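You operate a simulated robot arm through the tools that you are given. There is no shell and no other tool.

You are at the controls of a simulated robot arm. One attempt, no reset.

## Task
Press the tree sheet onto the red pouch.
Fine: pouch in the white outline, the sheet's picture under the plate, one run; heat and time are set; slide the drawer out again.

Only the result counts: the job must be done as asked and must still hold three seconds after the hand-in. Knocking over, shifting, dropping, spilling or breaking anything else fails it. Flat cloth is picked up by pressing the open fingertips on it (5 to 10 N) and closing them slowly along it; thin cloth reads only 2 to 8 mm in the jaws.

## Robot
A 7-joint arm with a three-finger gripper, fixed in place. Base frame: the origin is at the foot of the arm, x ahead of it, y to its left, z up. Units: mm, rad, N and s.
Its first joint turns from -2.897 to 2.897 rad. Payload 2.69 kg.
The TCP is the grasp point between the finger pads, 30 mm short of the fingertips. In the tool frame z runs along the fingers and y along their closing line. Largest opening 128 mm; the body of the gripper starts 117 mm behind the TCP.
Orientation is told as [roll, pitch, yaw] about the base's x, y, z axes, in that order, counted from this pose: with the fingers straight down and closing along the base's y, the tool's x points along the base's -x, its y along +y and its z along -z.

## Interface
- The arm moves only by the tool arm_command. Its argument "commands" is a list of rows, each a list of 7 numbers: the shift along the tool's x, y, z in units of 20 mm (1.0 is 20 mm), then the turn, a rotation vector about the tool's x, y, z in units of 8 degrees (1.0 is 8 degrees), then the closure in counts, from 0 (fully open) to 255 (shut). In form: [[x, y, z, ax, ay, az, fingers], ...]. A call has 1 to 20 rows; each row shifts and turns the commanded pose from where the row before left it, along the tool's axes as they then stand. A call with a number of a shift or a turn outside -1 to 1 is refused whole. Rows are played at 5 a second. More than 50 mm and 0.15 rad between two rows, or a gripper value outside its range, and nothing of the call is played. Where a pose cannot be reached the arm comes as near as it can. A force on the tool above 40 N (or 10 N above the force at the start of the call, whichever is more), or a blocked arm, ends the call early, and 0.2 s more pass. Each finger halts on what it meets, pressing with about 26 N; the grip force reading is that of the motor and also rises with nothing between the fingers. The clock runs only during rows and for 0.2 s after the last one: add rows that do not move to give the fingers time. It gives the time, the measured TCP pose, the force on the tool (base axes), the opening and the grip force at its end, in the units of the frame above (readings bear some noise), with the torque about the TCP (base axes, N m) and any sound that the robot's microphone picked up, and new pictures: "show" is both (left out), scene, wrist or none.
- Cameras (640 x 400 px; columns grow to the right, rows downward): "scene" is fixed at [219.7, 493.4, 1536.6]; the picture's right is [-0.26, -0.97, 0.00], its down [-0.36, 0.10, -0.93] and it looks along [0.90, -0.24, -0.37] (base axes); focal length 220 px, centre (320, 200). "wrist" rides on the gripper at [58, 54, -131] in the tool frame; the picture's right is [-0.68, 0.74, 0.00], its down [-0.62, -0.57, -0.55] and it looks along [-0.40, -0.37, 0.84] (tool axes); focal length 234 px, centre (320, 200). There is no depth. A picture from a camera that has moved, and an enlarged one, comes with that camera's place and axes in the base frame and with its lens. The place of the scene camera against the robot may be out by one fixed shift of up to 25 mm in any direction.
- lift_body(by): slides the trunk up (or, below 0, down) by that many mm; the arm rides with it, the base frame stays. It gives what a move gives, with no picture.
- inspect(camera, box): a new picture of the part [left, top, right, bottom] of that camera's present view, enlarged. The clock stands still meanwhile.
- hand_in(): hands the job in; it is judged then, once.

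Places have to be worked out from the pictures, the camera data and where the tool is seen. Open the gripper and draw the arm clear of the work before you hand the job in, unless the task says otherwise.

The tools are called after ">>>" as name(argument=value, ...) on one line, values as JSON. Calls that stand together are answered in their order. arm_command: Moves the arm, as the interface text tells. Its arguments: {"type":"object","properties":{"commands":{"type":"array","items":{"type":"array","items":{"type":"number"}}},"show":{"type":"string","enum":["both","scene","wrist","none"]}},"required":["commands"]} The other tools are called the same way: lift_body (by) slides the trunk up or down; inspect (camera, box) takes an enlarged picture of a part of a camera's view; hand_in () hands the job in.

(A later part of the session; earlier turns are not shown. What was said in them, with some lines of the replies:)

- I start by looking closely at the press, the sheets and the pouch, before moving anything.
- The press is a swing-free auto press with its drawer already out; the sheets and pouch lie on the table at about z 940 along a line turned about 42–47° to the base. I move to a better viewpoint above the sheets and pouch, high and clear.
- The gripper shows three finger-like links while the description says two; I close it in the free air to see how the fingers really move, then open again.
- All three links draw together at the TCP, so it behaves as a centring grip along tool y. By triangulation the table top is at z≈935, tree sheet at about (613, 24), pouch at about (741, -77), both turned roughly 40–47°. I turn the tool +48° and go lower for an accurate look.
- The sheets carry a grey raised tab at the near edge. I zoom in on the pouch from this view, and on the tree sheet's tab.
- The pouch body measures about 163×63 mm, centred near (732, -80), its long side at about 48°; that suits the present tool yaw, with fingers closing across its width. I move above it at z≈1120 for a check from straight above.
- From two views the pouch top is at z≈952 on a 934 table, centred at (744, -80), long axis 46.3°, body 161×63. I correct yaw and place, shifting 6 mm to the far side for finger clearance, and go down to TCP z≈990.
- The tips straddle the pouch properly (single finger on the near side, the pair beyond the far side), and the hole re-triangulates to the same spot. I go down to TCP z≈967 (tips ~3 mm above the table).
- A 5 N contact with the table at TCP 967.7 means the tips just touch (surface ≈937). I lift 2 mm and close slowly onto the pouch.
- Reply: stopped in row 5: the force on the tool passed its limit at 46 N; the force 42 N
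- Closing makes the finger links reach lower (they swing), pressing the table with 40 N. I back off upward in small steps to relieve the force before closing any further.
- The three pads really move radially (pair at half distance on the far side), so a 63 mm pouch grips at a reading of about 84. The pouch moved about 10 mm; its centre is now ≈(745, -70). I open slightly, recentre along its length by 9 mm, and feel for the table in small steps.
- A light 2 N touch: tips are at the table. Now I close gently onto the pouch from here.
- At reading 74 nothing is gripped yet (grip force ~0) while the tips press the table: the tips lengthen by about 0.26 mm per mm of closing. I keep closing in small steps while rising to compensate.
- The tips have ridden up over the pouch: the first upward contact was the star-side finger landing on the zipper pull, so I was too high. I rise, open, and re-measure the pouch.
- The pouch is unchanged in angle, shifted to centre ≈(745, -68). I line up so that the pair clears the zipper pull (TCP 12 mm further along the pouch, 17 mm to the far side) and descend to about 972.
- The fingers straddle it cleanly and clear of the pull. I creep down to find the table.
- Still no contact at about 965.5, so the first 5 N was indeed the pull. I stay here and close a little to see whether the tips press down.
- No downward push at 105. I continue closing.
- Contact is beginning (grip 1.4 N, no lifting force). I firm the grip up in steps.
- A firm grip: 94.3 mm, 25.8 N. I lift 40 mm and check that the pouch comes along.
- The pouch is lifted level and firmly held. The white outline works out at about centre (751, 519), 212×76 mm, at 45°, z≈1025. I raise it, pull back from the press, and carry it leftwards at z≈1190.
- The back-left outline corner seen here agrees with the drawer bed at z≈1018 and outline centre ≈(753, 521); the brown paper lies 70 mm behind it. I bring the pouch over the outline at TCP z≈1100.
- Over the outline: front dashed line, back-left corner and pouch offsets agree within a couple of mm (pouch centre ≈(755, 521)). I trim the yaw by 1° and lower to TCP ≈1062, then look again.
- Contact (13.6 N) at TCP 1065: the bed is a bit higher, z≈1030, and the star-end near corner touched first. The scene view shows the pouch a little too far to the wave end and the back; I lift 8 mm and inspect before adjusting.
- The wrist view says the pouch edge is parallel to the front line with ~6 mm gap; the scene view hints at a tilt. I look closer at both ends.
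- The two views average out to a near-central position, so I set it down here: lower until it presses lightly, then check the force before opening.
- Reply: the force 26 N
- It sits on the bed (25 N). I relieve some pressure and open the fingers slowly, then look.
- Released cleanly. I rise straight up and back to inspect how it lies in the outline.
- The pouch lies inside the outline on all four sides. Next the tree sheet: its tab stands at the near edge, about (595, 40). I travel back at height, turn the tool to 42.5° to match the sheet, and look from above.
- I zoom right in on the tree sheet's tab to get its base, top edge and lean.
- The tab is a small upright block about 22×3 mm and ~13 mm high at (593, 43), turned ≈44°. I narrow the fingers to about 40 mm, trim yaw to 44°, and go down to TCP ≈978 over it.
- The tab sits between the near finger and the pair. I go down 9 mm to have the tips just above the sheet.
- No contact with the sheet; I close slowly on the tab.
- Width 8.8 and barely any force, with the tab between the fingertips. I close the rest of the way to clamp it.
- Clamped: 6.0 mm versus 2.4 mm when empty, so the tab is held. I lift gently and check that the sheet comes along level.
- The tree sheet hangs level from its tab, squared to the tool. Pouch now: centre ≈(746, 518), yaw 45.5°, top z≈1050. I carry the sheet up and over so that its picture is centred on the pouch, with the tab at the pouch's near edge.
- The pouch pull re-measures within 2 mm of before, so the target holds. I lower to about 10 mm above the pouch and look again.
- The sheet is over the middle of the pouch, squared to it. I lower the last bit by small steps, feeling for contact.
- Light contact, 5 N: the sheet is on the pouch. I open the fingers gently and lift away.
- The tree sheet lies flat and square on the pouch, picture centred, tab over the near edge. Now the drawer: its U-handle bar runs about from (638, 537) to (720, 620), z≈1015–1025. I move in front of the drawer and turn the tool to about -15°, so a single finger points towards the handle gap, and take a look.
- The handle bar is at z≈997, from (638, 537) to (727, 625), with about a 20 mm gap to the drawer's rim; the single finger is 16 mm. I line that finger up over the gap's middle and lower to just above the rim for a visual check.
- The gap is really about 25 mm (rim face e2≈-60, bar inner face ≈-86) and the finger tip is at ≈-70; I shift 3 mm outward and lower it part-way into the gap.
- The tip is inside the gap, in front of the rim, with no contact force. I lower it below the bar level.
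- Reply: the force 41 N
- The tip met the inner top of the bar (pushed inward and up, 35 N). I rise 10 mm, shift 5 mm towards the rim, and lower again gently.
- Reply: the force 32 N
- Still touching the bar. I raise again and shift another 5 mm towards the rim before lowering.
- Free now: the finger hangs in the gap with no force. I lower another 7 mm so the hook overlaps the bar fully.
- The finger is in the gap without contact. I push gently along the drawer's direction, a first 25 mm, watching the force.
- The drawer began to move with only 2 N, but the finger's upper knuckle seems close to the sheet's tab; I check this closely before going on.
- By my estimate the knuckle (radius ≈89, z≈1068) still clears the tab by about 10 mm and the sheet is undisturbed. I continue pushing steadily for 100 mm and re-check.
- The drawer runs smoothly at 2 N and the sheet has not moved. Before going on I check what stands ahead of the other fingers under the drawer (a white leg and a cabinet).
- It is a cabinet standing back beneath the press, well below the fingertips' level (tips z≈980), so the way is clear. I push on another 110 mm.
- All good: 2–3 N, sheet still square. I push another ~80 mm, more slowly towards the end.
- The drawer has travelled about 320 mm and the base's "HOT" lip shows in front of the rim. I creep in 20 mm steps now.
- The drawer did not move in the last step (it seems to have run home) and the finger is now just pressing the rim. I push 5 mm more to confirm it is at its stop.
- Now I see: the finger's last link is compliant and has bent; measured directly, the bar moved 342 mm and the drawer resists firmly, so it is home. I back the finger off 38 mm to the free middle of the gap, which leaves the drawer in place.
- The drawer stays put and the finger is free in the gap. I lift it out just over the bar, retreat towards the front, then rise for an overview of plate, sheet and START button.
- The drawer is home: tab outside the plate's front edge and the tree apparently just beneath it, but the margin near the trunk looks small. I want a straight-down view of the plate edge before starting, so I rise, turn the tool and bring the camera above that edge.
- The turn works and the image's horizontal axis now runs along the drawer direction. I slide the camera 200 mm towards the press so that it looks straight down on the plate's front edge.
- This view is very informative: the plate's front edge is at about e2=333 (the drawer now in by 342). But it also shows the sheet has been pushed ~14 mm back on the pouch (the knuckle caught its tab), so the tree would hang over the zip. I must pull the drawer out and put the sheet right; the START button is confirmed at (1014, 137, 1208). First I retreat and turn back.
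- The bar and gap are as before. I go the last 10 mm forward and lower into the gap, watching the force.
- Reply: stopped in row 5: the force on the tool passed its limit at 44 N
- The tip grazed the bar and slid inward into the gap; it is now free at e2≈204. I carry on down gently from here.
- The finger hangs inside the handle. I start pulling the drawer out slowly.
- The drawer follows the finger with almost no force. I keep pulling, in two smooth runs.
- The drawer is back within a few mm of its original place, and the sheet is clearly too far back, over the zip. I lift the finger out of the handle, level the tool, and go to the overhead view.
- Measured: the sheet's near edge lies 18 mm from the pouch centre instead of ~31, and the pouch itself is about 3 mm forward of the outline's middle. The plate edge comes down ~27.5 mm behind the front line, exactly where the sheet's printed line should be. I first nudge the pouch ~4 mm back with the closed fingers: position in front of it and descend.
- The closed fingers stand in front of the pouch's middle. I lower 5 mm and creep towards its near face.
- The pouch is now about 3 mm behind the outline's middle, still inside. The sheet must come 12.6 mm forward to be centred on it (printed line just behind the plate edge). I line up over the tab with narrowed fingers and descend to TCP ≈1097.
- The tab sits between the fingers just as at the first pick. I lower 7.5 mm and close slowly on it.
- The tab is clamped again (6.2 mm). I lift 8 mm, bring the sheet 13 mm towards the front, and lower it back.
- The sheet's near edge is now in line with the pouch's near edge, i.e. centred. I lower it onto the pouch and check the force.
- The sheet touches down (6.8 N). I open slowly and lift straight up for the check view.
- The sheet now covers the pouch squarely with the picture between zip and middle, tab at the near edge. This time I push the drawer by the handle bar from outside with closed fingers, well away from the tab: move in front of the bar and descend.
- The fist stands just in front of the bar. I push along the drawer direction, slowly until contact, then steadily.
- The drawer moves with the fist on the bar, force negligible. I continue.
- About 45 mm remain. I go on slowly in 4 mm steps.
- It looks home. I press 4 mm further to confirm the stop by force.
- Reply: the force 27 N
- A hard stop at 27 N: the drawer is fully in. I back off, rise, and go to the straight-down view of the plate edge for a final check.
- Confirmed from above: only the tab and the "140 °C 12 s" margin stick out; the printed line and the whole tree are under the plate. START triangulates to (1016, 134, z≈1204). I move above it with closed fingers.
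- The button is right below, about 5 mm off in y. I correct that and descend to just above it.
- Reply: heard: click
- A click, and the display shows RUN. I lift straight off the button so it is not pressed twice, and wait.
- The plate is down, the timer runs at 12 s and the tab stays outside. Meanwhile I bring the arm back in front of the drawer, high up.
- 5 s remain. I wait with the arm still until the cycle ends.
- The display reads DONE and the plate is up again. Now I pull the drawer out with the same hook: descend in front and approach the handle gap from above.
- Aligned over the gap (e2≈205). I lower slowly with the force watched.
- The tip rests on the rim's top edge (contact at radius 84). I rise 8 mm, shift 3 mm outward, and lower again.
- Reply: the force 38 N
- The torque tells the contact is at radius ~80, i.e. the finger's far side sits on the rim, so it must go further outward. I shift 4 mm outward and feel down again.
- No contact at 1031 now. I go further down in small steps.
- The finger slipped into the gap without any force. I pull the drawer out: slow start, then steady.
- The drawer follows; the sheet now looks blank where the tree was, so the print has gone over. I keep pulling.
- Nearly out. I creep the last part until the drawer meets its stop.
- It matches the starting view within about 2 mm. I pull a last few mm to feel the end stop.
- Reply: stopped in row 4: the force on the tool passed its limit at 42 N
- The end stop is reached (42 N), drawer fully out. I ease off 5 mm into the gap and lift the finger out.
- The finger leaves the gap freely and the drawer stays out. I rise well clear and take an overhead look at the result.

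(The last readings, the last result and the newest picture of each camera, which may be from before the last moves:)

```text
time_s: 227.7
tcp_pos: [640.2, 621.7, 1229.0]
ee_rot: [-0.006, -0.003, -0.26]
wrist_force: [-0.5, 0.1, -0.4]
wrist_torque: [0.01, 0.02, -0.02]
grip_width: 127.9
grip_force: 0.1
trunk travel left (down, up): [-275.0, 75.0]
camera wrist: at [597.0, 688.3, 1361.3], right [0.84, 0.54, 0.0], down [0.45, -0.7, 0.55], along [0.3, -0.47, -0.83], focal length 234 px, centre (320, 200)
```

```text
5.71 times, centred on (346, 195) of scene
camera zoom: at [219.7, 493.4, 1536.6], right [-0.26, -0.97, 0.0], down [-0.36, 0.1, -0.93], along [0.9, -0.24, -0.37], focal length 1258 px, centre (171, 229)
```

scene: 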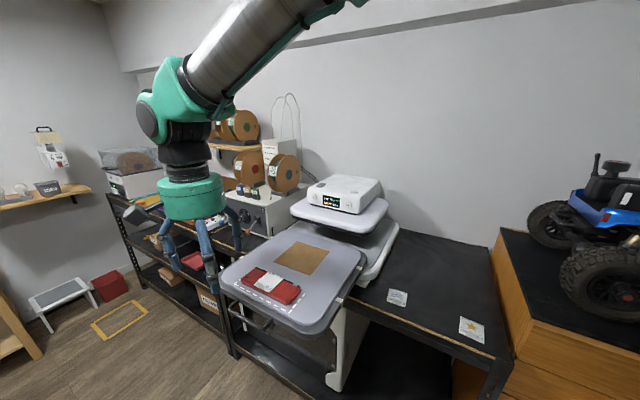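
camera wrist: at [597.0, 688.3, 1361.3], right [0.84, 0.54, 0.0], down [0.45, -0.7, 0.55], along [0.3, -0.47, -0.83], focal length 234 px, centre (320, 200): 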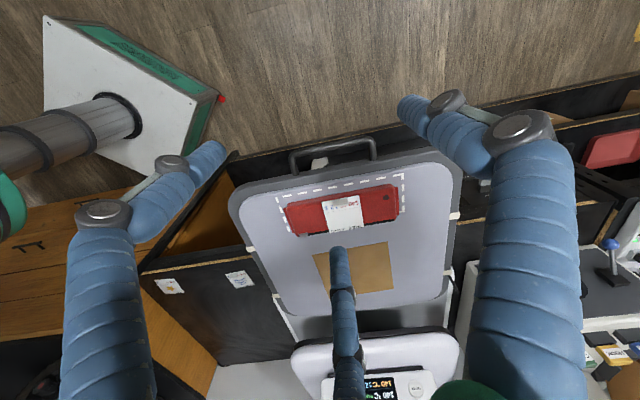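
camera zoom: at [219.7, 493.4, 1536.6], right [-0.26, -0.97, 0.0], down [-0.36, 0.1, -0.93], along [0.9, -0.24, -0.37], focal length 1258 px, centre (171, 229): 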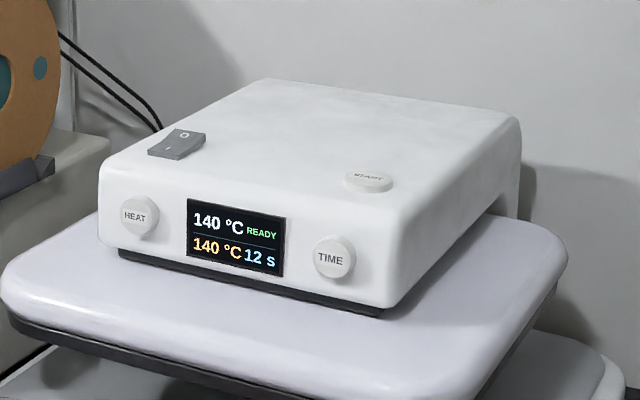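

The drawer is out, pouch in the outline, carrier blank and still flat on it, press back to READY, other sheets and the brown paper untouched. I draw the open gripper up and away from the work.

>>> arm_command(commands=[[0, 0, -1, 0, 0, 0, 0], [0, 0, -1, 0, 0, 0, 0], [0, 0, -1, 0, 0, 0, 0], [0, 0, -1, 0, 0, 0, 0], [0, 0, -1, 0, 0, 0, 0], [0, 0, -1, 0, 0, 0, 0], [0, 0, -1, 0, 0, 0, 0], [0.9, -0.4, -0.5, 0, 0, 0, 0], [0.9, -0.4, -0.5, 0, 0, 0, 0], [0.9, -0.4, -0.5, 0, 0, 0, 0], [0.9, -0.4, 0, 0, 0, 0, 0], [0.9, -0.4, 0, 0, 0, 0, 0], [0.9, -0.4, 0, 0, 0, 0, 0], [0.9, -0.4, 0, 0, 0, 0, 0], [0.9, -0.4, 0, 0, 0, 0, 0], [0, 0, 0, 0, 0, 0, 0], [0, 0, 0, 0, 0, 0, 0]], show="scene")

>>> inspect(camera="scene", box=[200, 210, 408, 340])

```text
time_s: 231.3
tcp_pos: [484.3, 599.0, 1399.3]
ee_rot: [-0.005, -0.003, -0.261]
wrist_force: [0.8, 0.2, -0.6]
wrist_torque: [-0.02, 0.06, -0.02]
grip_width: 127.9
grip_force: 0.0
trunk travel left (down, up): [-275.0, 75.0]
```

scene: 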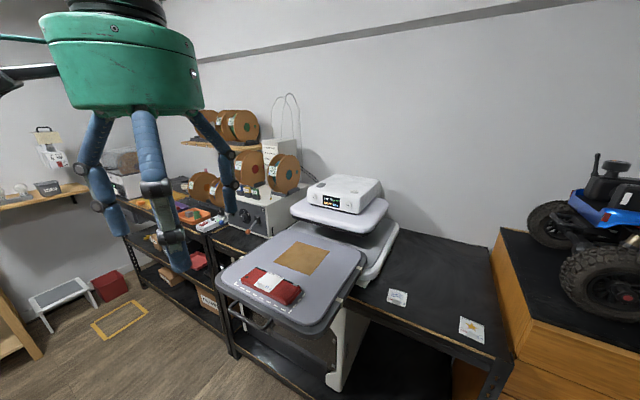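

```text
3.08 times, centred on (304, 275) of scene
camera zoom: at [219.7, 493.4, 1536.6], right [-0.26, -0.97, 0.0], down [-0.36, 0.1, -0.93], along [0.9, -0.24, -0.37], focal length 677 px, centre (369, -31)
```

zoom: 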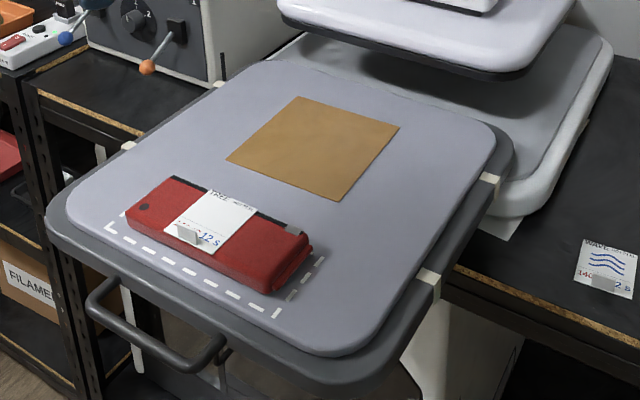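

The press job is complete: one run made, drawer fully out, pouch in the outline with the sheet pressed on it, gripper open and clear. I hand in.

>>> hand_in()

```text
The job is handed in.
```

The tree sheet is pressed onto the red pouch and I have handed the job in; I have not been told whether it passed.

- **Press run:** I pressed START once, with the tab and text margin outside the plate. The press ran the set 140 °C for 12 s, showed DONE and went back to READY. The sheet is now blank where the tree was, so the print should be on the pouch underneath. I didn't lift the sheet to check.
- **Pouch:** It lies inside the white outline, by my measurement about 3 mm behind the middle. I nudged it back about 6 mm so the picture would fit under the plate.
- **First push-in:** A finger caught the sheet's tab and pushed the sheet about 14 mm out of place. I saw this before starting the press, pulled the drawer out, reset the sheet and pushed the drawer in again. That is why the drawer went in twice.
- **Drawer:** It is fully out to its stop. The wave and star sheets and the brown paper look unmoved in the pictures.
- **Peeling:** The sheet is marked HOT PEEL, but you didn't ask for peeling, so I left it on the pouch. The pouch's spot, which glowed red after the run, has gone dark again, so it has probably cooled.

The gripper is open and the arm is clear of the work.
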